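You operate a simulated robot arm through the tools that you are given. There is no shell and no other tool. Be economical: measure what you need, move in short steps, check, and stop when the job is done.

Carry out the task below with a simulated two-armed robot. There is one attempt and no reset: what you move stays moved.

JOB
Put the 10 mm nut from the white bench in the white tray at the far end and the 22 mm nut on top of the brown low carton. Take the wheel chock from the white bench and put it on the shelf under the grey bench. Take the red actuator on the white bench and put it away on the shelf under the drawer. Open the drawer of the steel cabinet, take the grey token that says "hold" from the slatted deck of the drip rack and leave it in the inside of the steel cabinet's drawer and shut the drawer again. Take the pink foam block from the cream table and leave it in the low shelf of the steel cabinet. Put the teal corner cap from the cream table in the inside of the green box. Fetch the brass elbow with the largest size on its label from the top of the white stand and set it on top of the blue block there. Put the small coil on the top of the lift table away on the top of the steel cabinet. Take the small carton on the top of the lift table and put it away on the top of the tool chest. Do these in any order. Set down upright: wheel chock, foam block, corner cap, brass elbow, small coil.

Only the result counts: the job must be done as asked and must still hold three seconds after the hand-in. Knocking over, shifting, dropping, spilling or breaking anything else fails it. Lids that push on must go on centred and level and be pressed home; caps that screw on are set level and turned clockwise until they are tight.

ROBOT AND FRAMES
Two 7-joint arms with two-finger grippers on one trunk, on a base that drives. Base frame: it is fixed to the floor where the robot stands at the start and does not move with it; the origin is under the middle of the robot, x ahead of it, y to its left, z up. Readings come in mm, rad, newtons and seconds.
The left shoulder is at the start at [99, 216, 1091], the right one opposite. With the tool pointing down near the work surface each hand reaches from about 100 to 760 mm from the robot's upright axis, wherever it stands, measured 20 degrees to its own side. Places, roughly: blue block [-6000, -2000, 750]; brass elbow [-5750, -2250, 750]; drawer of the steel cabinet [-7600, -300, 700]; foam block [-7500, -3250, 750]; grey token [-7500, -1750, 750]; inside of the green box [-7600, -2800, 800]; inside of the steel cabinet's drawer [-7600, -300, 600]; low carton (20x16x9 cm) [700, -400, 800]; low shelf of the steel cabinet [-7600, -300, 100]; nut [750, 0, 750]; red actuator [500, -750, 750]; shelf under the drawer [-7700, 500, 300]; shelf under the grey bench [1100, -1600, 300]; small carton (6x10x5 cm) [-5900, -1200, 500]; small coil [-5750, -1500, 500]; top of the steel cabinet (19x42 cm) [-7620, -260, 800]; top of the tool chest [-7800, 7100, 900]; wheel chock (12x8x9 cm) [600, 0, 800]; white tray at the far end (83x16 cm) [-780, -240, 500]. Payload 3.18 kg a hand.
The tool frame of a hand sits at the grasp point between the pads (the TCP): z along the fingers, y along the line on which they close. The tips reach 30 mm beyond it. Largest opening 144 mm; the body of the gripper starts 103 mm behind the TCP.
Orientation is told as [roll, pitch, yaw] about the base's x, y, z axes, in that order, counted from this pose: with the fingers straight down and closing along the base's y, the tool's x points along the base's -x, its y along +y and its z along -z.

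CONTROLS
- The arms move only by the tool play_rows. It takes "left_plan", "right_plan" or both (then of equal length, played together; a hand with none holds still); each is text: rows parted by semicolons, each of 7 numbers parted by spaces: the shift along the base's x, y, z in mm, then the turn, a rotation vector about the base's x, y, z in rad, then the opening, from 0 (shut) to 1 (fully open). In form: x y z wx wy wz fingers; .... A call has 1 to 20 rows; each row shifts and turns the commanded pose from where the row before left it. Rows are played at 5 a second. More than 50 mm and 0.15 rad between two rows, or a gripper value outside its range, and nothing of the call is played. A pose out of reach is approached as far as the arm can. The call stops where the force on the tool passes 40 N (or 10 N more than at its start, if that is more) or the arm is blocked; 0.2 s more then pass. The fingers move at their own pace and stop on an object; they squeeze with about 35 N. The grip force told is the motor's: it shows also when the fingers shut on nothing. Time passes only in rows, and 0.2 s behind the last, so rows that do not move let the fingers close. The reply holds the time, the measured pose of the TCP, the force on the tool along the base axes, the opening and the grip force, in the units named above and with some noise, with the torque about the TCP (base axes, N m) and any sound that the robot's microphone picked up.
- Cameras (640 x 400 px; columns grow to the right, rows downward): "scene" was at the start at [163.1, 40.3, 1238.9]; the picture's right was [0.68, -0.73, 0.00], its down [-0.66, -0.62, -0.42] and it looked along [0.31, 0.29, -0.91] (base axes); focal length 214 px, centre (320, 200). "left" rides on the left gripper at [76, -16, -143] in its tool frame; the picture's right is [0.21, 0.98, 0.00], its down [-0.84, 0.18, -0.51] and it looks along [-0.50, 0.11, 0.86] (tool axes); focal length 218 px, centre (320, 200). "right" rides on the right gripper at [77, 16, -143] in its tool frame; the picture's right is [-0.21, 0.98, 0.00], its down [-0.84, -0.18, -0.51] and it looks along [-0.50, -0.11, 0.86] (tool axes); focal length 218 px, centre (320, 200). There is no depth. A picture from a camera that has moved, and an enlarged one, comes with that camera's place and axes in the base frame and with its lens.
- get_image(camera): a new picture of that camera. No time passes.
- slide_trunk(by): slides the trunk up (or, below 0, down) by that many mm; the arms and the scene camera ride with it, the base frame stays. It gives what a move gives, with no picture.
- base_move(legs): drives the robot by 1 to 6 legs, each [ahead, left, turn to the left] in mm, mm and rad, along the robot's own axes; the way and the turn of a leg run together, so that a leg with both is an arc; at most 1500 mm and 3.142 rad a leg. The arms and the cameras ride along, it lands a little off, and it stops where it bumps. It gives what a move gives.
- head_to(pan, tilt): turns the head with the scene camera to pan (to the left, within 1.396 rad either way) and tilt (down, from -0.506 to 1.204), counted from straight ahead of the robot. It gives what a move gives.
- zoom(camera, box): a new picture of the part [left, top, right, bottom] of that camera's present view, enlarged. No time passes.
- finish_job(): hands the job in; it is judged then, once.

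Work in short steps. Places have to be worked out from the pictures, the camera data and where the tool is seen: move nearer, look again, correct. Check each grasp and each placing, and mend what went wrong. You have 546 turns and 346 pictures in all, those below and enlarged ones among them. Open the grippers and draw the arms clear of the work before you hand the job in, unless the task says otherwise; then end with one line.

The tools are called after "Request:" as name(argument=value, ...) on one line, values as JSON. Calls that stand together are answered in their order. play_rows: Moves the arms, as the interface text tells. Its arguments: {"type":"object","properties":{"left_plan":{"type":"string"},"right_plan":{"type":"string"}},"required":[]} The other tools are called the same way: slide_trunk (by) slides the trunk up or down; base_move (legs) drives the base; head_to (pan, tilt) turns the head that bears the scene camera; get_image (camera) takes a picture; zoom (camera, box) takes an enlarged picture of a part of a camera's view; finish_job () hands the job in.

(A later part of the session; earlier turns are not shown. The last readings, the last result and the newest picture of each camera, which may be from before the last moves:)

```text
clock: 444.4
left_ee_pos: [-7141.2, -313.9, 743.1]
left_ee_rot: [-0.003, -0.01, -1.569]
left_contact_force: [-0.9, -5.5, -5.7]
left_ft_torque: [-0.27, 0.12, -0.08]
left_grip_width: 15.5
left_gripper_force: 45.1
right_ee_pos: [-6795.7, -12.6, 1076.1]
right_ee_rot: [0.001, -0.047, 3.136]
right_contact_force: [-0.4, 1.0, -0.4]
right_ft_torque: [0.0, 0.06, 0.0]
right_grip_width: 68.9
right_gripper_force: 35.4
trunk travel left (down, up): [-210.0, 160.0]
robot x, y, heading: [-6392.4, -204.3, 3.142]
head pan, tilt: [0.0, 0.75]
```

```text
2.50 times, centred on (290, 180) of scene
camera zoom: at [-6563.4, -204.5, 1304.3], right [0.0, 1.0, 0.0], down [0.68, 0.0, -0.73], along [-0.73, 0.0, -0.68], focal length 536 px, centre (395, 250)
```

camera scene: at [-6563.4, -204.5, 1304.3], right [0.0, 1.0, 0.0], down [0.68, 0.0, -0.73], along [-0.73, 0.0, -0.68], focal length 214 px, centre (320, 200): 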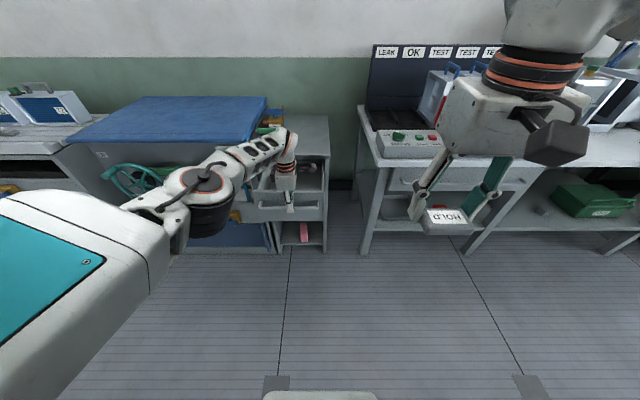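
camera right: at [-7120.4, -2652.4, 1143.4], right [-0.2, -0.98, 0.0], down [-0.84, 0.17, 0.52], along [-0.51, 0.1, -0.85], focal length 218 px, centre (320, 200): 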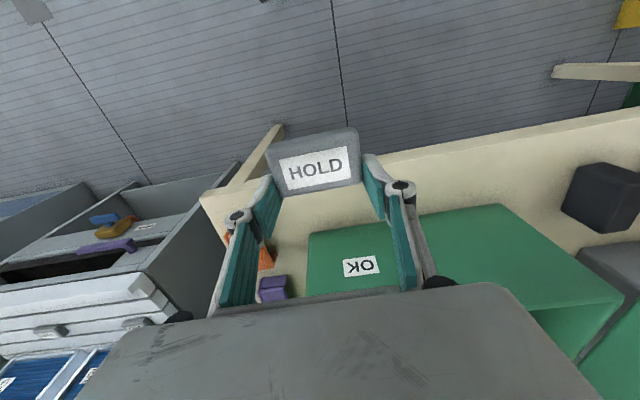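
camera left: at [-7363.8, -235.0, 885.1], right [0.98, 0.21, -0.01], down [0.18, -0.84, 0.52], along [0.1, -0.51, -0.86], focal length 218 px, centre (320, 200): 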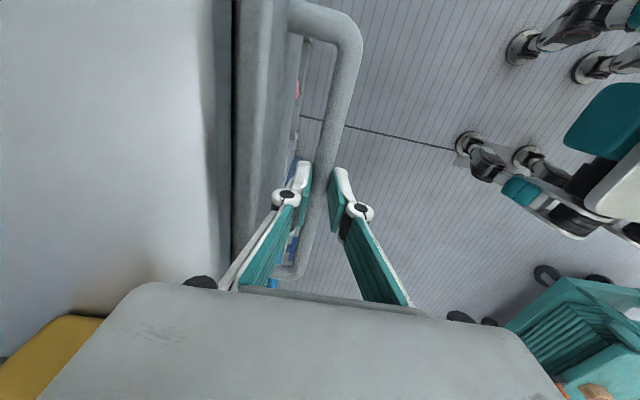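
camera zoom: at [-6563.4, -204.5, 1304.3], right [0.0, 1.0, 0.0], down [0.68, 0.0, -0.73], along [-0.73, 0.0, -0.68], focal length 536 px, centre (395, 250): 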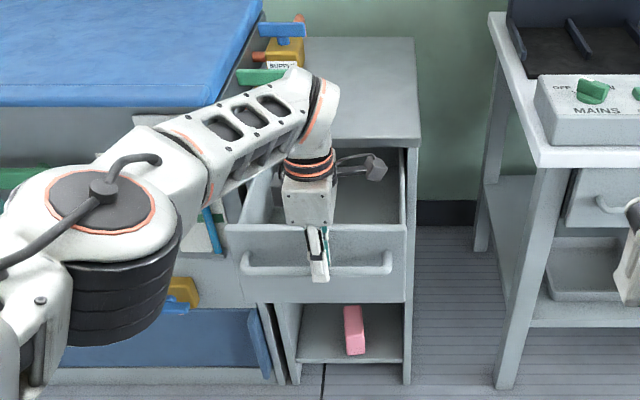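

Drawer is open ~215 mm. I release the bar and move the left hand up and aside.

Request:
play_rows(left_plan="0 0 0 0 0 0 0.42;0 0 0 0 0 0 0.42;0 0 30 0 0 0 0.42;0 0 40 0 0 0 0.42;0 0 40 0 0 0 0.42;0 0 40 0 0 0 0.42;20 -30 20 0 0 0 0.42;20 -40 0 0 0 0 0.42;20 -40 0 0 0 0 0.42")

Request:
get_image(camera="scene")

```text
clock: 446.4
left_ee_pos: [-7079.5, -422.7, 912.9]
left_ee_rot: [-0.003, -0.009, -1.57]
left_contact_force: [0.8, -0.1, -0.3]
left_ft_torque: [0.04, 0.0, 0.0]
left_grip_width: 60.8
left_gripper_force: 0.0
right_ee_pos: [-6796.5, -14.3, 1077.4]
right_ee_rot: [0.001, -0.047, 3.137]
right_contact_force: [0.8, -0.2, -1.3]
right_ft_torque: [0.03, 0.03, 0.03]
right_grip_width: 69.0
right_gripper_force: 35.3
trunk travel left (down, up): [-210.0, 160.0]
robot x, y, heading: [-6393.8, -202.9, 3.144]
head pan, tilt: [0.0, 0.75]
```

```text
195 pictures are left
camera scene: at [-6562.6, -205.5, 1304.5], right [0.0, 1.0, 0.0], down [0.68, 0.0, -0.73], along [-0.73, 0.0, -0.68], focal length 214 px, centre (320, 200)
```

scene: 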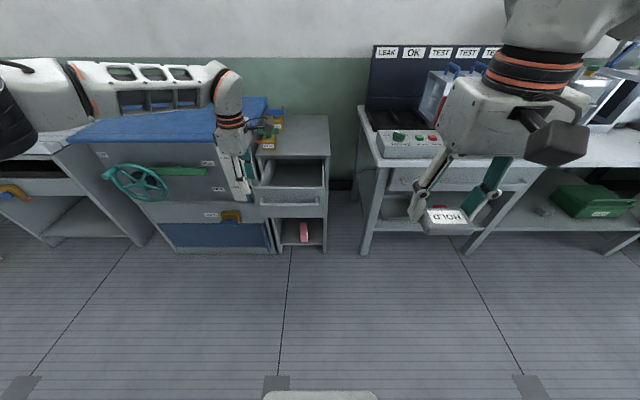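

Request:
play_rows(left_plan="35 -20 20 0 0 0 0.42;35 -20 20 0 0 0 0.42;30 0 20 0 0 0 0.42")

Request:
base_move(legs=[[0, 200, 0], [240, 0, 0]])

Request:
play_rows(right_plan="-40 -15 -20 0 -0.047 0 0;-40 -15 -20 0 0 0 0;-40 -15 -20 0 0 0 0;-40 -15 -20 0 0 0 0;-40 -15 -20 0 0 0 0;-40 -15 -20 0 0 0 0")

Request:
get_image(camera="right")

Request:
get_image(camera="scene")

```text
clock: 447.2
left_ee_pos: [-6983.0, -464.3, 974.7]
left_ee_rot: [-0.006, -0.008, -1.569]
left_contact_force: [0.2, -0.6, -0.1]
left_ft_torque: [0.0, 0.02, -0.04]
left_grip_width: 60.7
left_gripper_force: 0.0
right_ee_pos: [-6795.9, -12.1, 1076.8]
right_ee_rot: [-0.001, -0.048, 3.135]
right_contact_force: [0.0, 0.0, -0.6]
right_ft_torque: [0.03, -0.01, -0.02]
right_grip_width: 68.6
right_gripper_force: 35.0
trunk travel left (down, up): [-210.0, 160.0]
robot x, y, heading: [-6394.8, -202.8, 3.143]
head pan, tilt: [0.0, 0.75]
```

```text
clock: 450.9
left_ee_pos: [-7215.2, -664.8, 973.7]
left_ee_rot: [-0.003, -0.01, -1.561]
left_contact_force: [0.3, 0.0, 0.0]
left_ft_torque: [-0.01, -0.05, -0.05]
left_grip_width: 60.5
left_gripper_force: 0.1
right_ee_pos: [-7033.3, -213.9, 1076.3]
right_ee_rot: [0.003, -0.047, -3.138]
right_contact_force: [-0.9, -0.1, -0.6]
right_ft_torque: [-0.01, -0.02, 0.0]
right_grip_width: 68.6
right_gripper_force: 34.9
trunk travel left (down, up): [-210.0, 160.0]
robot x, y, heading: [-6627.5, -399.8, -3.137]
head pan, tilt: [0.0, 0.75]
```

```text
clock: 452.3
left_ee_pos: [-7214.4, -665.8, 972.9]
left_ee_rot: [-0.003, -0.01, -1.561]
left_contact_force: [-0.4, -0.4, -0.1]
left_ft_torque: [0.06, -0.02, -0.02]
left_grip_width: 60.8
left_gripper_force: 0.1
right_ee_pos: [-7270.8, -306.1, 954.8]
right_ee_rot: [0.001, 0.002, -3.135]
right_contact_force: [-0.6, 0.7, -0.8]
right_ft_torque: [0.03, -0.01, 0.0]
right_grip_width: 68.7
right_gripper_force: 35.1
trunk travel left (down, up): [-210.0, 160.0]
robot x, y, heading: [-6623.1, -400.6, -3.134]
head pan, tilt: [0.0, 0.75]
```

```text
194 pictures are left
camera right: at [-7195.7, -321.4, 1096.7], right [-0.2, -0.98, 0.0], down [-0.84, 0.18, 0.51], along [-0.5, 0.1, -0.86], focal length 218 px, centre (320, 200)
```

right: 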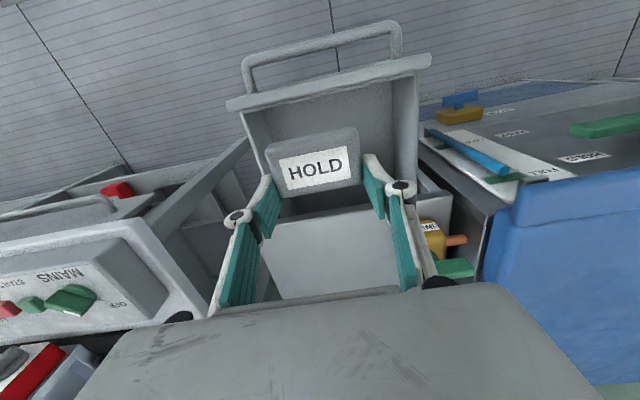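

```text
193 pictures are left
camera scene: at [-6797.9, -403.6, 1304.0], right [-0.01, 1.0, 0.0], down [0.68, 0.01, -0.73], along [-0.73, 0.0, -0.68], focal length 214 px, centre (320, 200)
```

scene: 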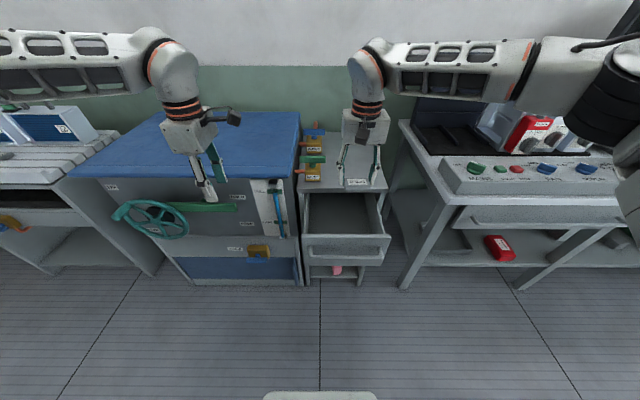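

Request:
play_rows(right_plan="-13 -10 -20 0 0 0 0;-12 -10 -40 0 0 0 0;0 0 -45 0 0 0 0;0 0 -45 0 0 0 0;0 0 -45 0 0 0 0;0 0 -40 0 0 0 0;0 0 -20 0 0 0 0")

Request:
get_image(camera="right")

```text
clock: 453.9
left_ee_pos: [-7215.0, -666.1, 973.2]
left_ee_rot: [-0.003, -0.009, -1.561]
left_contact_force: [-0.3, 0.7, 0.1]
left_ft_torque: [0.02, -0.04, -0.04]
left_grip_width: 60.6
left_gripper_force: 0.1
right_ee_pos: [-7298.3, -321.3, 704.2]
right_ee_rot: [0.001, 0.0, -3.138]
right_contact_force: [0.5, -0.6, -1.1]
right_ft_torque: [0.02, -0.02, -0.04]
right_grip_width: 68.8
right_gripper_force: 34.8
trunk travel left (down, up): [-210.0, 160.0]
robot x, y, heading: [-6625.9, -400.7, -3.131]
head pan, tilt: [0.0, 0.75]
```

```text
192 pictures are left
camera right: at [-7223.2, -337.3, 844.8], right [-0.2, -0.98, 0.0], down [-0.84, 0.18, 0.51], along [-0.5, 0.1, -0.86], focal length 218 px, centre (320, 200)
```

right: 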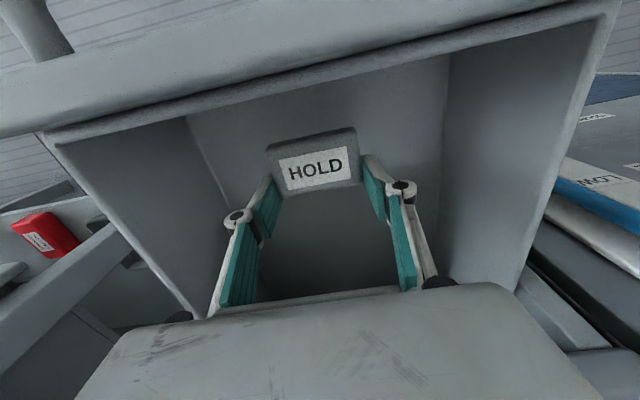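

Inside the drawer; I lower gently to the drawer floor.

Request:
play_rows(right_plan="0 0 -15 0 0 0 0;0 0 -8 0 0 0 0;0 0 -6 0 0 0 0;0 0 -6 0 0 0 0;0 0 -6 0 0 0 0;0 0 -6 0 0 0 0")

```text
clock: 455.3
left_ee_pos: [-7214.4, -666.2, 974.2]
left_ee_rot: [-0.004, -0.01, -1.559]
left_contact_force: [-0.4, 0.4, -0.3]
left_ft_torque: [0.02, 0.02, 0.01]
left_grip_width: 60.4
left_gripper_force: 0.1
right_ee_pos: [-7297.0, -323.5, 653.6]
right_ee_rot: [0.002, 0.0, -3.137]
right_contact_force: [-0.3, -0.1, -0.4]
right_ft_torque: [-0.03, 0.01, 0.02]
right_grip_width: 68.9
right_gripper_force: 34.9
trunk travel left (down, up): [-210.0, 160.0]
robot x, y, heading: [-6627.8, -400.8, -3.133]
head pan, tilt: [0.0, 0.75]
```

Request:
play_rows(right_plan="0 0 -5 0 0 0 0;0 0 -5 0 0 0 0;0 0 -5 0 0 0 0;0 0 -5 0 0 0 0;0 0 -5 0 0 0 0")

Request:
get_image(camera="right")

```text
clock: 456.5
left_ee_pos: [-7211.6, -664.5, 976.7]
left_ee_rot: [-0.009, -0.011, -1.561]
left_contact_force: [-0.7, -0.9, -0.4]
left_ft_torque: [0.01, 0.01, 0.01]
left_grip_width: 60.6
left_gripper_force: 0.1
right_ee_pos: [-7299.2, -324.2, 637.8]
right_ee_rot: [0.001, -0.011, -3.14]
right_contact_force: [-0.7, 5.2, 35.6]
right_ft_torque: [0.8, -0.13, 0.14]
right_grip_width: 69.0
right_gripper_force: 34.7
trunk travel left (down, up): [-210.0, 160.0]
robot x, y, heading: [-6625.9, -398.5, -3.136]
head pan, tilt: [0.0, 0.75]
```

```text
191 pictures are left
camera right: at [-7222.8, -339.2, 777.5], right [-0.21, -0.98, 0.0], down [-0.84, 0.18, 0.52], along [-0.51, 0.1, -0.86], focal length 218 px, centre (320, 200)
```

right: 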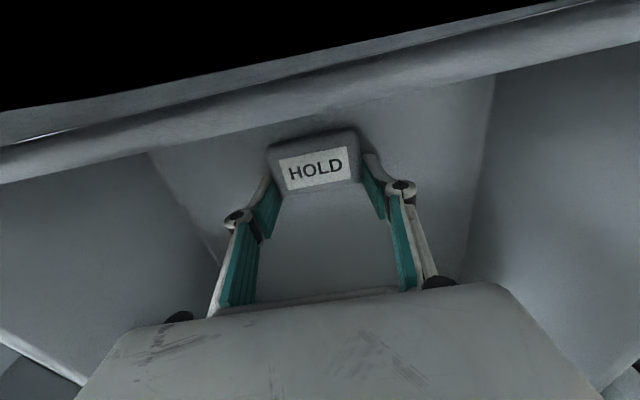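

Request:
play_rows(right_plan="0 0 4 0 0 0 0.65;0 0 0 0 0 0 0.65;0 0 30 0 0 0 0.65;0 0 40 0 0 0 0.65;0 0 45 0 0 0 0.65;0 0 45 0 0 0 0.65;0 0 45 0 0 0 0.65;0 0 45 0 0 0 0.65;0 0 40 0 0 0 0.65")

Request:
get_image(camera="right")

```text
clock: 458.5
left_ee_pos: [-7213.3, -664.9, 974.4]
left_ee_rot: [-0.005, -0.012, -1.56]
left_contact_force: [0.3, -0.1, 0.2]
left_ft_torque: [-0.01, -0.01, 0.04]
left_grip_width: 60.4
left_gripper_force: 0.1
right_ee_pos: [-7294.9, -319.9, 922.5]
right_ee_rot: [0.003, -0.002, -3.136]
right_contact_force: [0.4, -0.7, 0.1]
right_ft_torque: [-0.02, 0.03, 0.01]
right_grip_width: 93.8
right_gripper_force: 0.1
trunk travel left (down, up): [-210.0, 160.0]
robot x, y, heading: [-6628.4, -403.7, -3.133]
head pan, tilt: [0.0, 0.75]
```

```text
190 pictures are left
camera right: at [-7219.5, -334.6, 1064.2], right [-0.2, -0.98, 0.0], down [-0.84, 0.18, 0.51], along [-0.5, 0.1, -0.86], focal length 218 px, centre (320, 200)
```

right: 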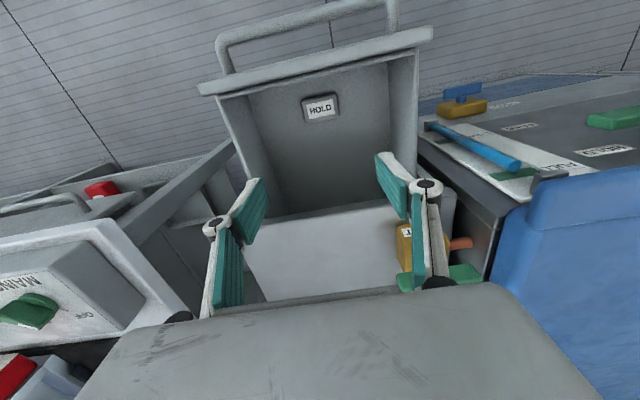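

Token lies in the drawer. I back off, lower the closed right hand before the bar, and push it shut.

Request:
base_move(legs=[[-220, 0, 0]])

Request:
play_rows(right_plan="0 -5 -45 0 0 0 0;0 -5 -45 0 0 0 0;0 0 -45 0 0 0 0;0 0 -40 0 0 0 0;0 0 -8 0 0 0 0")

Request:
get_image(camera="right")

```text
clock: 460.2
left_ee_pos: [-6987.4, -665.1, 974.5]
left_ee_rot: [-0.005, -0.01, -1.559]
left_contact_force: [0.3, 0.2, 0.1]
left_ft_torque: [-0.01, 0.07, 0.02]
left_grip_width: 60.4
left_gripper_force: 0.1
right_ee_pos: [-7070.5, -319.0, 921.8]
right_ee_rot: [0.003, -0.001, -3.134]
right_contact_force: [0.4, 0.4, 0.4]
right_ft_torque: [-0.01, 0.02, -0.01]
right_grip_width: 93.4
right_gripper_force: 0.0
trunk travel left (down, up): [-210.0, 160.0]
robot x, y, heading: [-6403.6, -400.0, -3.13]
head pan, tilt: [0.0, 0.75]
```

```text
clock: 461.4
left_ee_pos: [-6989.1, -665.6, 974.2]
left_ee_rot: [-0.006, -0.011, -1.56]
left_contact_force: [-0.2, -0.1, 0.1]
left_ft_torque: [0.01, 0.01, 0.01]
left_grip_width: 60.6
left_gripper_force: 0.0
right_ee_pos: [-7068.4, -328.6, 739.9]
right_ee_rot: [0.002, -0.002, -3.135]
right_contact_force: [-0.3, -0.9, -0.3]
right_ft_torque: [0.0, -0.01, -0.02]
right_grip_width: 0.0
right_gripper_force: 30.7
trunk travel left (down, up): [-210.0, 160.0]
robot x, y, heading: [-6401.1, -401.1, -3.131]
head pan, tilt: [0.0, 0.75]
```

```text
189 pictures are left
camera right: at [-6994.0, -343.5, 880.9], right [-0.2, -0.98, 0.0], down [-0.84, 0.17, 0.51], along [-0.5, 0.1, -0.86], focal length 218 px, centre (320, 200)
```

right: 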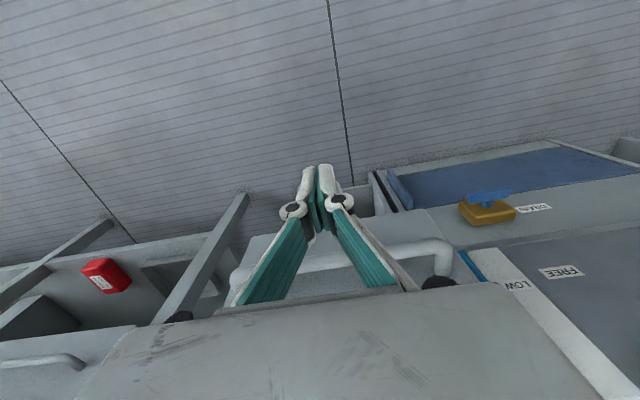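

Request:
base_move(legs=[[220, 0, 0]])

Request:
base_move(legs=[[90, 0, 0]])

Request:
get_image(camera="right")

```text
clock: 463.1
left_ee_pos: [-7208.0, -663.9, 974.3]
left_ee_rot: [-0.003, -0.01, -1.563]
left_contact_force: [-0.4, 0.2, -0.5]
left_ft_torque: [-0.02, 0.01, 0.02]
left_grip_width: 60.7
left_gripper_force: 0.1
right_ee_pos: [-7286.1, -326.8, 740.4]
right_ee_rot: [0.002, 0.0, -3.139]
right_contact_force: [-0.8, 0.8, -0.9]
right_ft_torque: [-0.01, -0.03, -0.02]
right_grip_width: 0.0
right_gripper_force: 30.8
trunk travel left (down, up): [-210.0, 160.0]
robot x, y, heading: [-6614.9, -400.9, -3.141]
head pan, tilt: [0.0, 0.75]
```

```text
clock: 464.2
left_ee_pos: [-7270.3, -663.9, 973.8]
left_ee_rot: [-0.002, -0.012, -1.565]
left_contact_force: [0.2, -0.4, -0.7]
left_ft_torque: [0.0, -0.04, -0.02]
left_grip_width: 60.4
left_gripper_force: 0.0
right_ee_pos: [-7340.8, -325.4, 737.4]
right_ee_rot: [0.001, 0.022, 3.138]
right_contact_force: [-0.7, -0.3, 0.2]
right_ft_torque: [0.03, -0.03, 0.03]
right_grip_width: 0.0
right_gripper_force: 30.3
trunk travel left (down, up): [-210.0, 160.0]
robot x, y, heading: [-6676.8, -398.3, -3.142]
head pan, tilt: [0.0, 0.75]
stopped in leg 1: the force on the tool passed its limit at 68 N (the readings are from after the stop); the commanded pose is now the measured one
```

```text
188 pictures are left
camera right: at [-7269.3, -343.0, 881.1], right [-0.21, -0.98, 0.0], down [-0.85, 0.19, 0.49], along [-0.47, 0.11, -0.87], focal length 218 px, centre (320, 200)
```

right: 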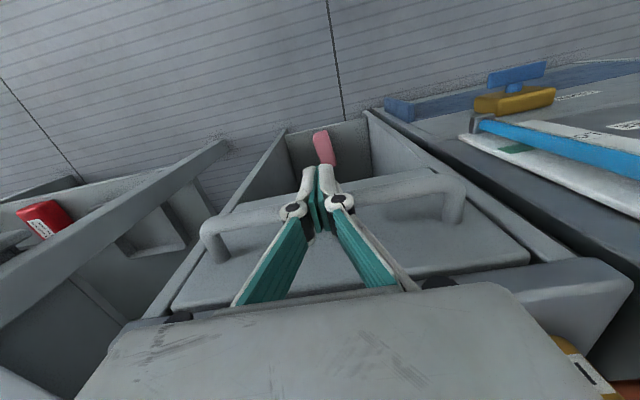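

Request:
base_move(legs=[[-150, 0, 0]])

Request:
zoom(camera="scene", box=[260, 100, 420, 290])

```text
clock: 465.5
left_ee_pos: [-7118.2, -662.7, 973.3]
left_ee_rot: [-0.006, -0.009, -1.565]
left_contact_force: [-0.5, -0.5, 0.9]
left_ft_torque: [0.01, 0.02, 0.01]
left_grip_width: 60.4
left_gripper_force: 0.1
right_ee_pos: [-7188.5, -324.5, 740.3]
right_ee_rot: [0.002, 0.023, 3.134]
right_contact_force: [0.1, 0.3, -1.2]
right_ft_torque: [0.03, 0.03, 0.0]
right_grip_width: 0.1
right_gripper_force: 31.0
trunk travel left (down, up): [-210.0, 160.0]
robot x, y, heading: [-6529.5, -397.4, -3.138]
head pan, tilt: [0.0, 0.75]
```

```text
2.11 times, centred on (340, 195) of scene
camera zoom: at [-6698.8, -401.5, 1304.5], right [0.0, 1.0, 0.0], down [0.68, 0.0, -0.73], along [-0.73, 0.0, -0.68], focal length 452 px, centre (278, 210)
```

zoom: 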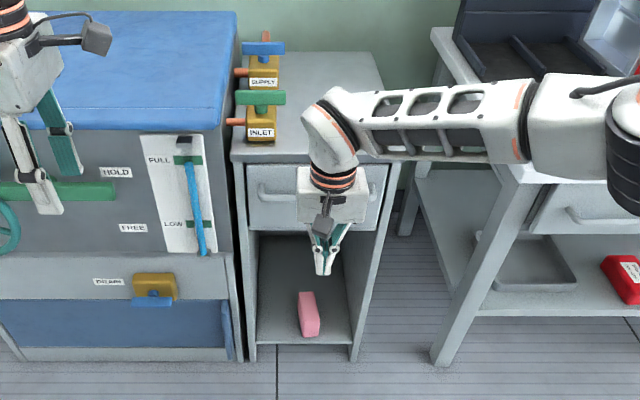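

Request:
play_rows(right_plan="20 20 40 0 0 0 0;20 20 40 0 0 0 0;20 20 40 0 0 0 0.5;20 20 40 0 0 0 1;0 30 40 0 0 0 1;0 30 40 0 0 0 1")

Request:
zoom(camera="scene", box=[280, 140, 380, 220])

```text
clock: 466.9
left_ee_pos: [-7118.1, -662.3, 975.1]
left_ee_rot: [-0.004, -0.011, -1.566]
left_contact_force: [-0.1, 1.0, 0.4]
left_ft_torque: [0.01, 0.01, 0.0]
left_grip_width: 60.6
left_gripper_force: 0.1
right_ee_pos: [-7104.2, -186.1, 982.7]
right_ee_rot: [0.002, 0.02, 3.135]
right_contact_force: [0.5, 0.3, 0.8]
right_ft_torque: [-0.03, 0.06, -0.01]
right_grip_width: 144.1
right_gripper_force: 0.0
trunk travel left (down, up): [-210.0, 160.0]
robot x, y, heading: [-6527.0, -397.4, -3.139]
head pan, tilt: [0.0, 0.75]
```

```text
5.00 times, centred on (330, 180) of scene
camera zoom: at [-6698.6, -400.9, 1304.6], right [0.0, 1.0, 0.0], down [0.68, 0.0, -0.73], along [-0.73, 0.0, -0.68], focal length 1072 px, centre (270, 300)
```

zoom: 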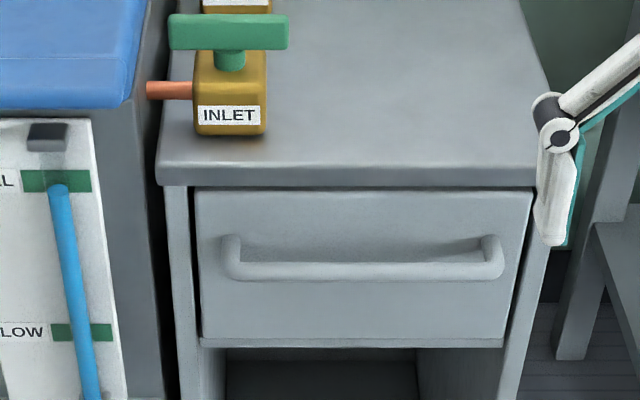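

Request:
get_image(camera="right")

Request:
zoom(camera="right", box=[330, 100, 560, 260])

```text
185 pictures are left
camera right: at [-7032.9, -202.8, 1126.6], right [-0.22, -0.98, 0.0], down [-0.85, 0.19, 0.49], along [-0.48, 0.11, -0.87], focal length 218 px, centre (320, 200)
```

right: 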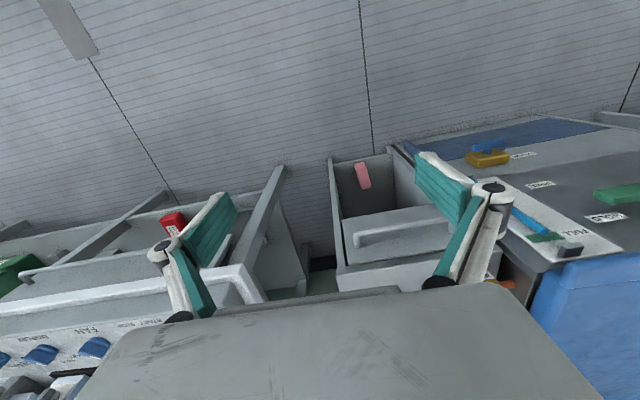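

```text
2.50 times, centred on (445, 180) of right
camera zoom: at [-7032.9, -202.8, 1126.6], right [-0.22, -0.98, 0.0], down [-0.85, 0.19, 0.49], along [-0.48, 0.11, -0.87], focal length 546 px, centre (8, 250)
```

zoom: 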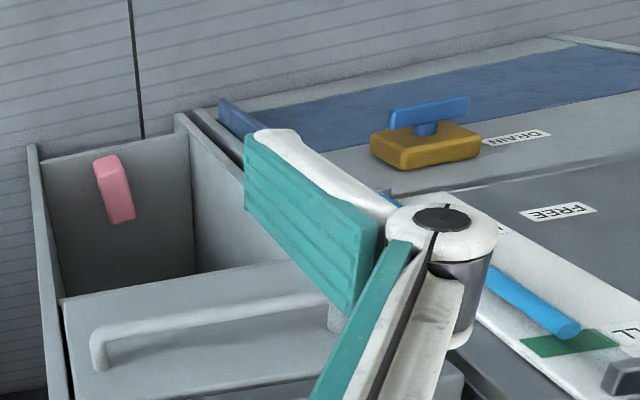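

Drawer shut. Now I turn round to work the lift table and white stand from behind.

Request:
base_move(legs=[[0, 0, 1.57], [0, 0, 1.57]])

Request:
head_to(pan=-0.5, tilt=0.5)

Request:
get_image(camera="scene")

```text
clock: 475.1
left_ee_pos: [-5958.9, -98.7, 974.3]
left_ee_rot: [-0.004, -0.012, 1.64]
left_contact_force: [0.1, 0.4, -0.4]
left_ft_torque: [-0.02, 0.0, -0.01]
left_grip_width: 60.1
left_gripper_force: 0.0
right_ee_pos: [-5941.9, -575.4, 982.0]
right_ee_rot: [0.0, 0.021, 0.059]
right_contact_force: [0.3, -1.1, 0.1]
right_ft_torque: [-0.01, 0.0, 0.01]
right_grip_width: 143.9
right_gripper_force: 0.0
trunk travel left (down, up): [-210.0, 160.0]
robot x, y, heading: [-6533.9, -399.5, 0.063]
head pan, tilt: [0.0, 0.75]
```

```text
clock: 476.1
left_ee_pos: [-5960.5, -99.2, 973.7]
left_ee_rot: [-0.003, -0.01, 1.643]
left_contact_force: [0.3, 0.0, -0.2]
left_ft_torque: [-0.02, -0.02, -0.03]
left_grip_width: 60.3
left_gripper_force: 0.0
right_ee_pos: [-5941.4, -574.9, 982.4]
right_ee_rot: [0.002, 0.022, 0.057]
right_contact_force: [-0.4, 0.2, -1.2]
right_ft_torque: [0.04, -0.02, 0.0]
right_grip_width: 144.2
right_gripper_force: 0.0
trunk travel left (down, up): [-210.0, 160.0]
robot x, y, heading: [-6531.5, -405.2, 0.068]
head pan, tilt: [-0.499, 0.499]
```

```text
183 pictures are left
camera scene: at [-6358.9, -433.4, 1326.3], right [-0.42, -0.91, 0.0], down [-0.44, 0.2, -0.88], along [0.8, -0.37, -0.48], focal length 214 px, centre (320, 200)
```

scene: 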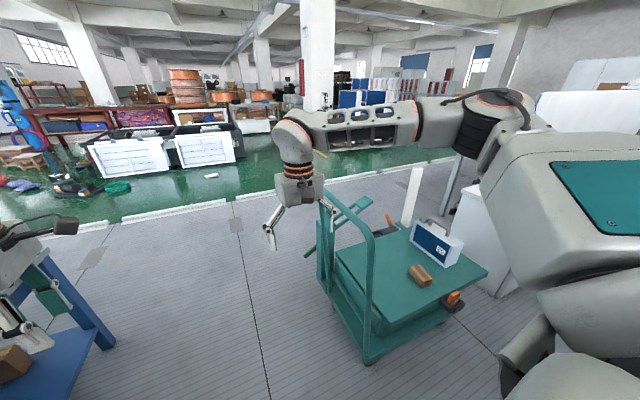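

Request:
base_move(legs=[[0, -830, -0.066]])

Request:
head_to(pan=-0.2, tilt=0.75)

Request:
get_image(camera="scene")

```text
clock: 483.7
left_ee_pos: [-5912.4, -966.3, 973.9]
left_ee_rot: [-0.002, -0.009, 1.57]
left_contact_force: [-0.3, 0.0, 0.6]
left_ft_torque: [0.01, 0.01, -0.03]
left_grip_width: 60.7
left_gripper_force: 0.2
right_ee_pos: [-5928.7, -1441.2, 981.5]
right_ee_rot: [0.002, 0.023, -0.012]
right_contact_force: [-0.4, -1.0, -0.2]
right_ft_torque: [-0.05, -0.02, 0.04]
right_grip_width: 144.1
right_gripper_force: 0.2
trunk travel left (down, up): [-210.0, 160.0]
robot x, y, heading: [-6504.8, -1224.3, -0.004]
head pan, tilt: [-0.499, 0.499]
```

```text
clock: 484.5
left_ee_pos: [-5913.3, -964.8, 974.0]
left_ee_rot: [-0.003, -0.01, 1.571]
left_contact_force: [-0.5, -0.1, -0.3]
left_ft_torque: [0.03, -0.03, -0.01]
left_grip_width: 60.5
left_gripper_force: 0.0
right_ee_pos: [-5928.2, -1440.8, 981.0]
right_ee_rot: [0.002, 0.023, -0.011]
right_contact_force: [-0.2, -0.1, -0.3]
right_ft_torque: [-0.01, -0.03, 0.01]
right_grip_width: 143.9
right_gripper_force: 0.0
trunk travel left (down, up): [-210.0, 160.0]
robot x, y, heading: [-6501.5, -1223.9, -0.003]
head pan, tilt: [-0.201, 0.75]
```

```text
182 pictures are left
camera scene: at [-6333.8, -1243.0, 1304.4], right [-0.2, -0.98, 0.0], down [-0.67, 0.14, -0.73], along [0.72, -0.15, -0.68], focal length 214 px, centre (320, 200)
```

scene: 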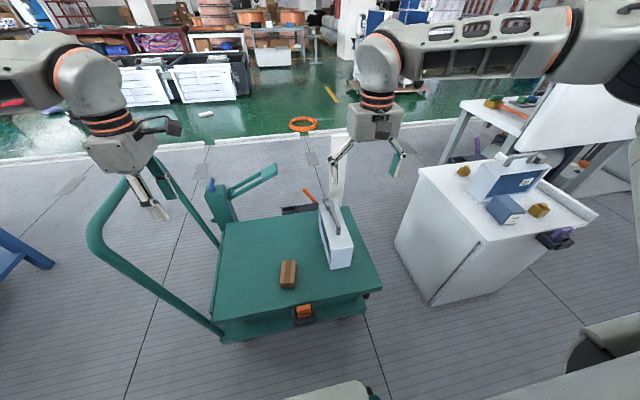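

Request:
zoom(camera="scene", box=[190, 170, 390, 340])

Request:
get_image(camera="right")

```text
2.35 times, centred on (290, 255) of scene
camera zoom: at [-6333.8, -1243.0, 1304.4], right [-0.2, -0.98, 0.0], down [-0.67, 0.14, -0.73], along [0.72, -0.15, -0.68], focal length 505 px, centre (391, 71)
```

zoom: 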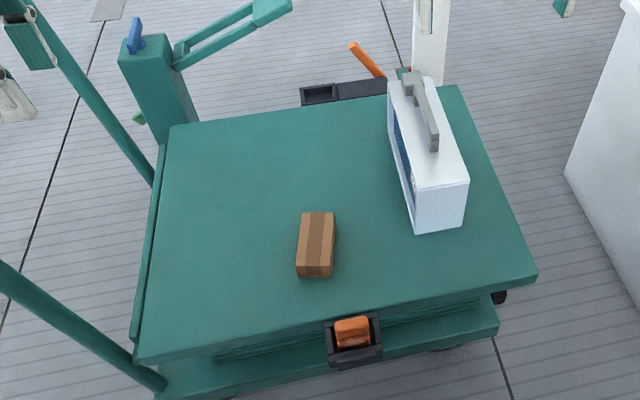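

```text
180 pictures are left
camera right: at [-6003.3, -1423.6, 1125.4], right [0.22, 0.98, 0.0], down [0.85, -0.19, 0.49], along [0.48, -0.11, -0.87], focal length 218 px, centre (320, 200)
```

right: 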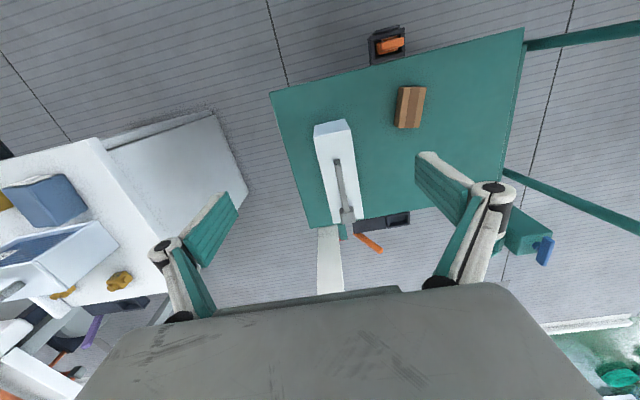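

The "small coil" is the finned unit with handle on the lift table; the "blue block" is the plain blue block behind it on the white stand. I shift to the stand to read the remaining elbow's label.

Request:
base_move(legs=[[0, -800, 0]])

Request:
get_image(camera="scene")

Request:
get_image(camera="right")

```text
clock: 491.8
left_ee_pos: [-5914.2, -1744.2, 973.1]
left_ee_rot: [-0.003, -0.009, 1.59]
left_contact_force: [0.6, -0.1, 0.1]
left_ft_torque: [0.0, 0.01, 0.01]
left_grip_width: 60.4
left_gripper_force: 0.0
right_ee_pos: [-5921.1, -2220.0, 980.9]
right_ee_rot: [0.003, 0.023, 0.006]
right_contact_force: [-0.9, -0.3, 0.2]
right_ft_torque: [-0.01, 0.0, -0.03]
right_grip_width: 143.9
right_gripper_force: 0.1
trunk travel left (down, up): [-210.0, 160.0]
robot x, y, heading: [-6499.8, -2014.1, 0.014]
head pan, tilt: [-0.201, 0.75]
```

```text
179 pictures are left
camera scene: at [-6328.7, -2029.4, 1304.3], right [-0.18, -0.98, 0.0], down [-0.67, 0.13, -0.73], along [0.72, -0.14, -0.68], focal length 214 px, centre (320, 200)
```

scene: 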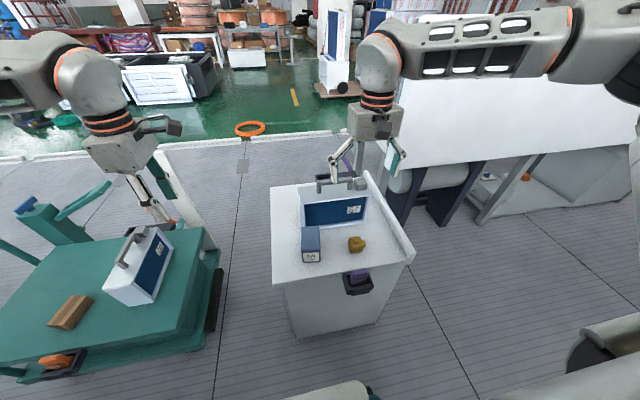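

```text
178 pictures are left
camera right: at [-5995.0, -2204.1, 1125.3], right [0.2, 0.98, 0.0], down [0.85, -0.18, 0.49], along [0.48, -0.1, -0.87], focal length 218 px, centre (320, 200)
```

right: 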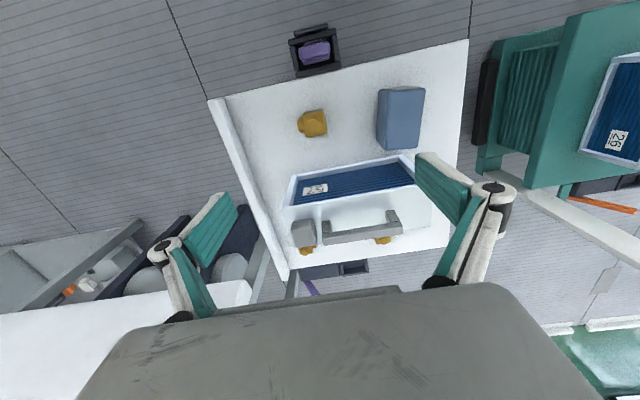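

Request:
zoom(camera="right", box=[285, 100, 345, 145])

Request:
zoom(camera="scene", box=[265, 175, 425, 295])

```text
8.89 times, centred on (315, 122) of right
camera zoom: at [-5995.0, -2204.1, 1125.3], right [0.2, 0.98, 0.0], down [0.85, -0.18, 0.49], along [0.48, -0.1, -0.87], focal length 1940 px, centre (364, 889)
```

zoom: 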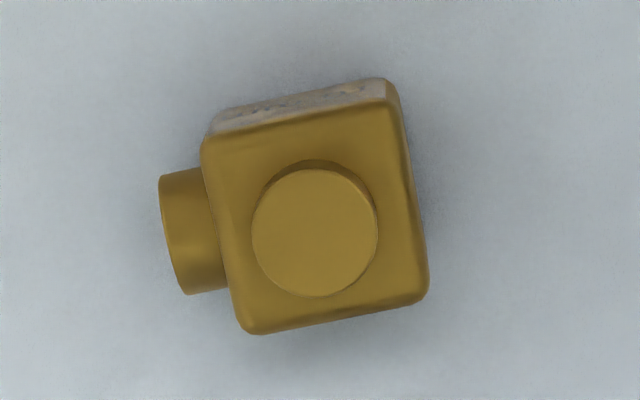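

```text
3.33 times, centred on (345, 235) of scene
camera zoom: at [-6328.7, -2029.4, 1304.3], right [-0.18, -0.98, 0.0], down [-0.67, 0.13, -0.73], along [0.72, -0.14, -0.68], focal length 715 px, centre (237, 83)
```

zoom: 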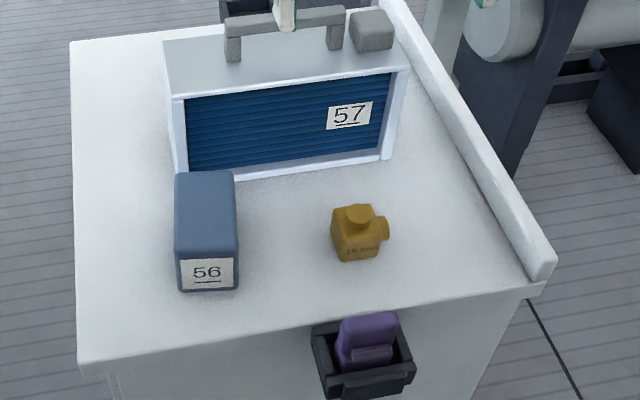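

Request:
zoom(camera="scene", box=[342, 222, 366, 242])

```text
16.00 times, centred on (354, 232) of scene
camera zoom: at [-6328.7, -2029.4, 1304.3], right [-0.18, -0.98, 0.0], down [-0.67, 0.13, -0.73], along [0.72, -0.14, -0.68], focal length 3432 px, centre (-224, -312)
```

zoom: 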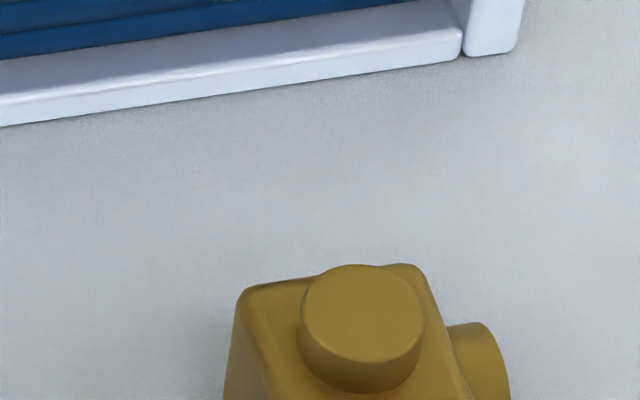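

Request:
zoom(camera="scene", box=[342, 232, 368, 256])

```text
16.00 times, centred on (355, 244) of scene
camera zoom: at [-6328.7, -2029.4, 1304.3], right [-0.18, -0.98, 0.0], down [-0.67, 0.13, -0.73], along [0.72, -0.14, -0.68], focal length 3432 px, centre (-240, -504)
```

zoom: 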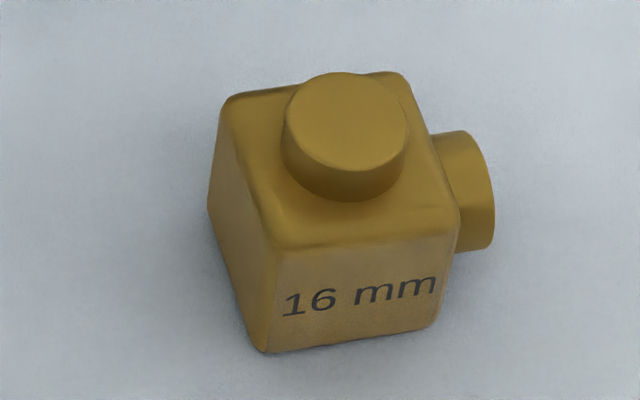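

The 16 mm elbow is the largest, standing near (−5923,−2229); the blue block's top is at z≈727, centre (−5900,−2077). I lower the right hand over the elbow.

Request:
play_rows(right_plan="-2 -9 -40 0 -0.023 -0.06 0.7;0 0 -45 0 0 0 0.7;0 0 -45 0 0 0 0.7;0 0 -45 0 0 0 0.7;0 0 -30 0 0 0 0.7")

Request:
get_image(camera="right")

```text
clock: 493.0
left_ee_pos: [-5913.8, -1744.2, 974.0]
left_ee_rot: [-0.002, -0.009, 1.589]
left_contact_force: [-0.4, -0.2, -0.2]
left_ft_torque: [0.02, -0.04, -0.02]
left_grip_width: 60.2
left_gripper_force: 0.2
right_ee_pos: [-5922.9, -2231.0, 775.1]
right_ee_rot: [0.002, 0.001, -0.054]
right_contact_force: [0.6, 0.3, 0.6]
right_ft_torque: [0.02, 0.02, 0.0]
right_grip_width: 100.9
right_gripper_force: 0.1
trunk travel left (down, up): [-210.0, 160.0]
robot x, y, heading: [-6500.7, -2015.5, 0.014]
head pan, tilt: [-0.201, 0.75]
```

```text
173 pictures are left
camera right: at [-5999.9, -2210.2, 917.4], right [0.26, 0.97, 0.0], down [0.83, -0.23, 0.51], along [0.49, -0.13, -0.86], focal length 218 px, centre (320, 200)
```

right: 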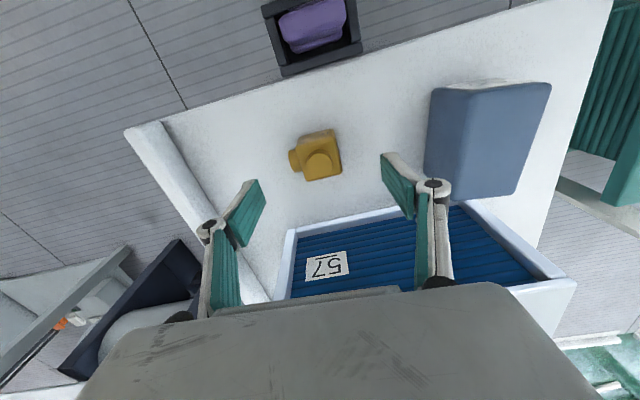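

Request:
play_rows(right_plan="-9 -1 -20 0 0 0 0.7;0 0 -20 0 0 0 0.7;0 0 -12 0 0 0 0.7;0 0 -8 0 0 0 0.7;0 0 -4 0 0 0 0.7")

Request:
get_image(camera="right")

```text
clock: 494.2
left_ee_pos: [-5913.6, -1742.6, 974.1]
left_ee_rot: [-0.003, -0.009, 1.59]
left_contact_force: [0.4, -0.1, -0.3]
left_ft_torque: [-0.02, 0.0, 0.01]
left_grip_width: 60.4
left_gripper_force: 0.1
right_ee_pos: [-5932.4, -2232.2, 711.6]
right_ee_rot: [0.001, -0.001, -0.053]
right_contact_force: [-0.5, 0.0, 0.1]
right_ft_torque: [-0.02, 0.03, -0.04]
right_grip_width: 100.9
right_gripper_force: 0.1
trunk travel left (down, up): [-210.0, 160.0]
robot x, y, heading: [-6499.4, -2014.5, 0.018]
head pan, tilt: [-0.201, 0.75]
```

```text
172 pictures are left
camera right: at [-6008.2, -2211.1, 853.7], right [0.26, 0.97, 0.0], down [0.83, -0.23, 0.51], along [0.49, -0.13, -0.86], focal length 218 px, centre (320, 200)
```

right: 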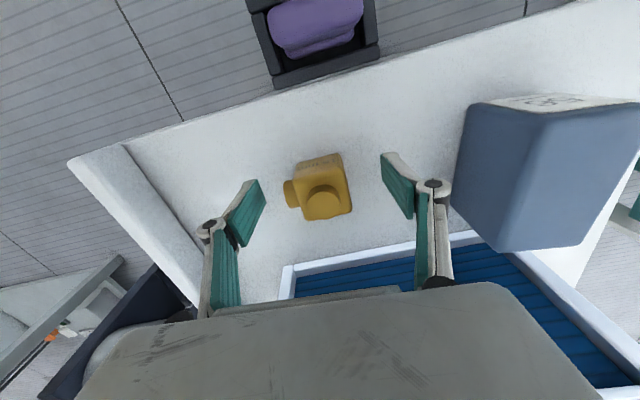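

Request:
play_rows(right_plan="0 0 0 0 0 0 0.5;0 0 0 0 0 0 0.3;0 0 0 0 0 0 0;0 0 0 0 0 0 0")

Request:
get_image(camera="right")

```text
clock: 495.2
left_ee_pos: [-5913.4, -1743.4, 974.7]
left_ee_rot: [-0.004, -0.01, 1.59]
left_contact_force: [0.9, -0.2, 0.0]
left_ft_torque: [0.01, -0.02, -0.03]
left_grip_width: 60.6
left_gripper_force: 0.1
right_ee_pos: [-5930.4, -2231.7, 711.4]
right_ee_rot: [0.002, -0.002, -0.055]
right_contact_force: [0.6, -0.6, -0.3]
right_ft_torque: [0.08, 0.05, 0.03]
right_grip_width: 54.2
right_gripper_force: 35.3
trunk travel left (down, up): [-210.0, 160.0]
robot x, y, heading: [-6499.8, -2012.7, 0.019]
head pan, tilt: [-0.201, 0.75]
```

```text
171 pictures are left
camera right: at [-6008.3, -2211.1, 853.7], right [0.26, 0.97, 0.0], down [0.83, -0.23, 0.51], along [0.49, -0.13, -0.86], focal length 218 px, centre (320, 200)
```

right: 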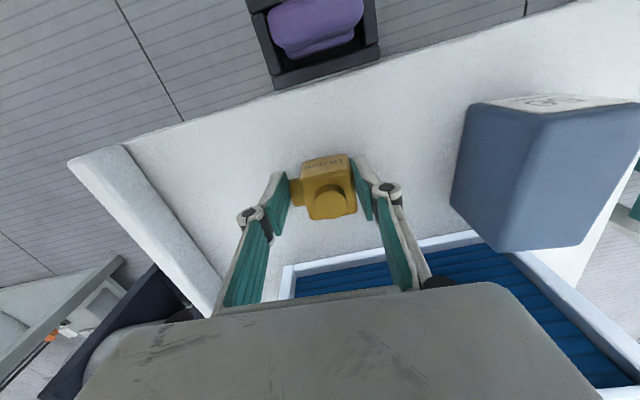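

Request:
play_rows(right_plan="0 0 30 0 0 0 0;0 0 45 0 0 0 0;0 0 45 0 0 0 0;7 37 0 0 0 0 0;7 37 0 0 0 0 0;7 37 0 0 0 0 0;7 37 0 0 0 0.05 0;0 0 -25 0 0 0 0")

Request:
get_image(camera="right")

Request:
zoom(camera="scene", box=[265, 175, 425, 295])

```text
clock: 497.0
left_ee_pos: [-5912.8, -1744.2, 973.6]
left_ee_rot: [-0.003, -0.01, 1.589]
left_contact_force: [0.6, 0.6, -0.9]
left_ft_torque: [0.03, 0.0, -0.02]
left_grip_width: 60.3
left_gripper_force: 0.1
right_ee_pos: [-5900.8, -2082.1, 805.4]
right_ee_rot: [0.001, -0.001, -0.004]
right_contact_force: [0.5, 0.0, -3.8]
right_ft_torque: [-0.01, 0.05, 0.02]
right_grip_width: 53.9
right_gripper_force: 35.8
trunk travel left (down, up): [-210.0, 160.0]
robot x, y, heading: [-6497.3, -2012.0, 0.018]
head pan, tilt: [-0.201, 0.75]
```

```text
170 pictures are left
camera right: at [-5978.0, -2065.5, 947.1], right [0.21, 0.98, 0.0], down [0.84, -0.18, 0.51], along [0.5, -0.11, -0.86], focal length 218 px, centre (320, 200)
```

right: 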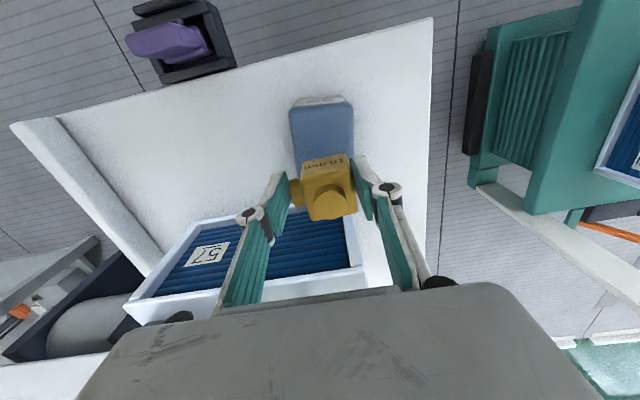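

```text
3.33 times, centred on (345, 235) of scene
camera zoom: at [-6327.6, -2030.0, 1304.0], right [-0.19, -0.98, 0.0], down [-0.67, 0.13, -0.73], along [0.72, -0.14, -0.68], focal length 715 px, centre (237, 83)
```

zoom: 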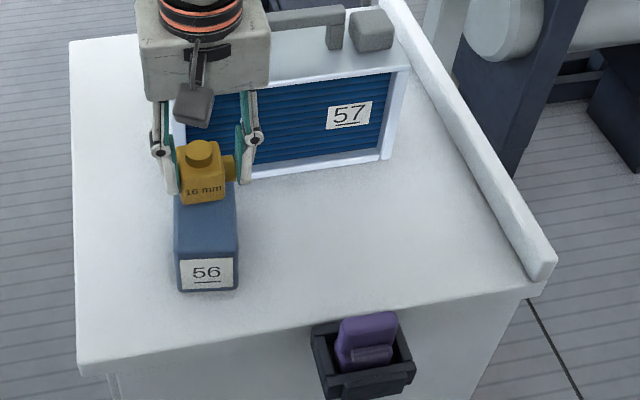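

Request:
play_rows(right_plan="0 2 -20 0 0 0 0;0 0 -10 0 0 0 0;0 0 -5 0 0 0 0;0 0 -4 0 0 0 0;0 0 -4 0 0 0 0")

```text
clock: 498.2
left_ee_pos: [-5913.4, -1743.5, 974.3]
left_ee_rot: [-0.005, -0.01, 1.59]
left_contact_force: [0.3, 0.4, 0.2]
left_ft_torque: [-0.01, 0.0, 0.0]
left_grip_width: 60.3
left_gripper_force: 0.0
right_ee_pos: [-5904.5, -2078.7, 766.9]
right_ee_rot: [0.002, -0.003, -0.002]
right_contact_force: [4.9, 0.1, 21.7]
right_ft_torque: [0.24, -0.32, -0.08]
right_grip_width: 54.2
right_gripper_force: 34.6
trunk travel left (down, up): [-210.0, 160.0]
robot x, y, heading: [-6497.6, -2013.5, 0.017]
head pan, tilt: [-0.201, 0.75]
```

Request:
play_rows(right_plan="0 0 2 0 0 0 0.55;0 0 0 0 0 0 0.6;0 0 20 0 0 0 0.6;0 0 40 0 0 0 0.6;0 0 45 0 0 0 0.6;0 0 45 0 0 0 1")

Request:
get_image(camera="right")

Request:
zoom(camera="scene", box=[265, 175, 425, 295])

```text
clock: 499.6
left_ee_pos: [-5915.3, -1742.9, 974.6]
left_ee_rot: [-0.005, -0.01, 1.59]
left_contact_force: [0.0, -0.5, -0.1]
left_ft_torque: [0.03, -0.03, 0.05]
left_grip_width: 60.4
left_gripper_force: 0.0
right_ee_pos: [-5907.0, -2078.0, 921.4]
right_ee_rot: [0.003, -0.001, -0.003]
right_contact_force: [0.6, 0.1, 0.0]
right_ft_torque: [-0.02, -0.02, -0.01]
right_grip_width: 144.1
right_gripper_force: 0.1
trunk travel left (down, up): [-210.0, 160.0]
robot x, y, heading: [-6497.0, -2010.1, 0.016]
head pan, tilt: [-0.201, 0.75]
```

```text
168 pictures are left
camera right: at [-5985.3, -2061.9, 1061.4], right [0.21, 0.98, 0.0], down [0.84, -0.18, 0.51], along [0.5, -0.11, -0.86], focal length 218 px, centre (320, 200)
```

right: 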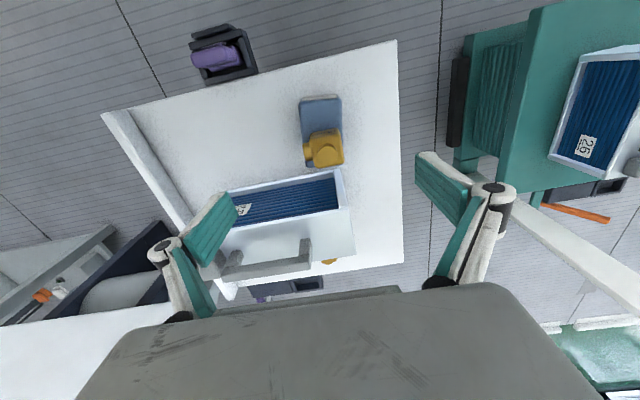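

```text
3.33 times, centred on (345, 235) of scene
camera zoom: at [-6329.8, -2029.2, 1304.6], right [-0.18, -0.98, 0.0], down [-0.67, 0.13, -0.73], along [0.72, -0.14, -0.68], focal length 715 px, centre (237, 83)
```

zoom: 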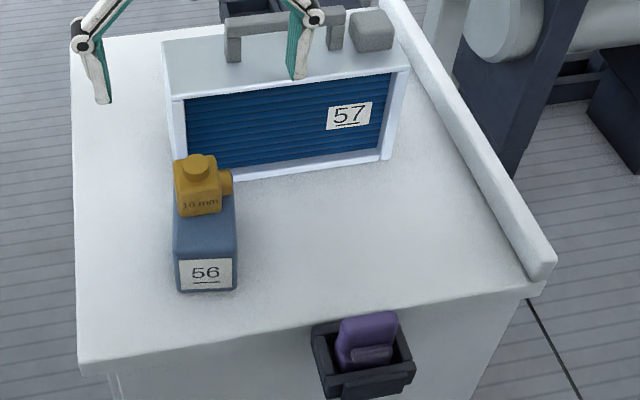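

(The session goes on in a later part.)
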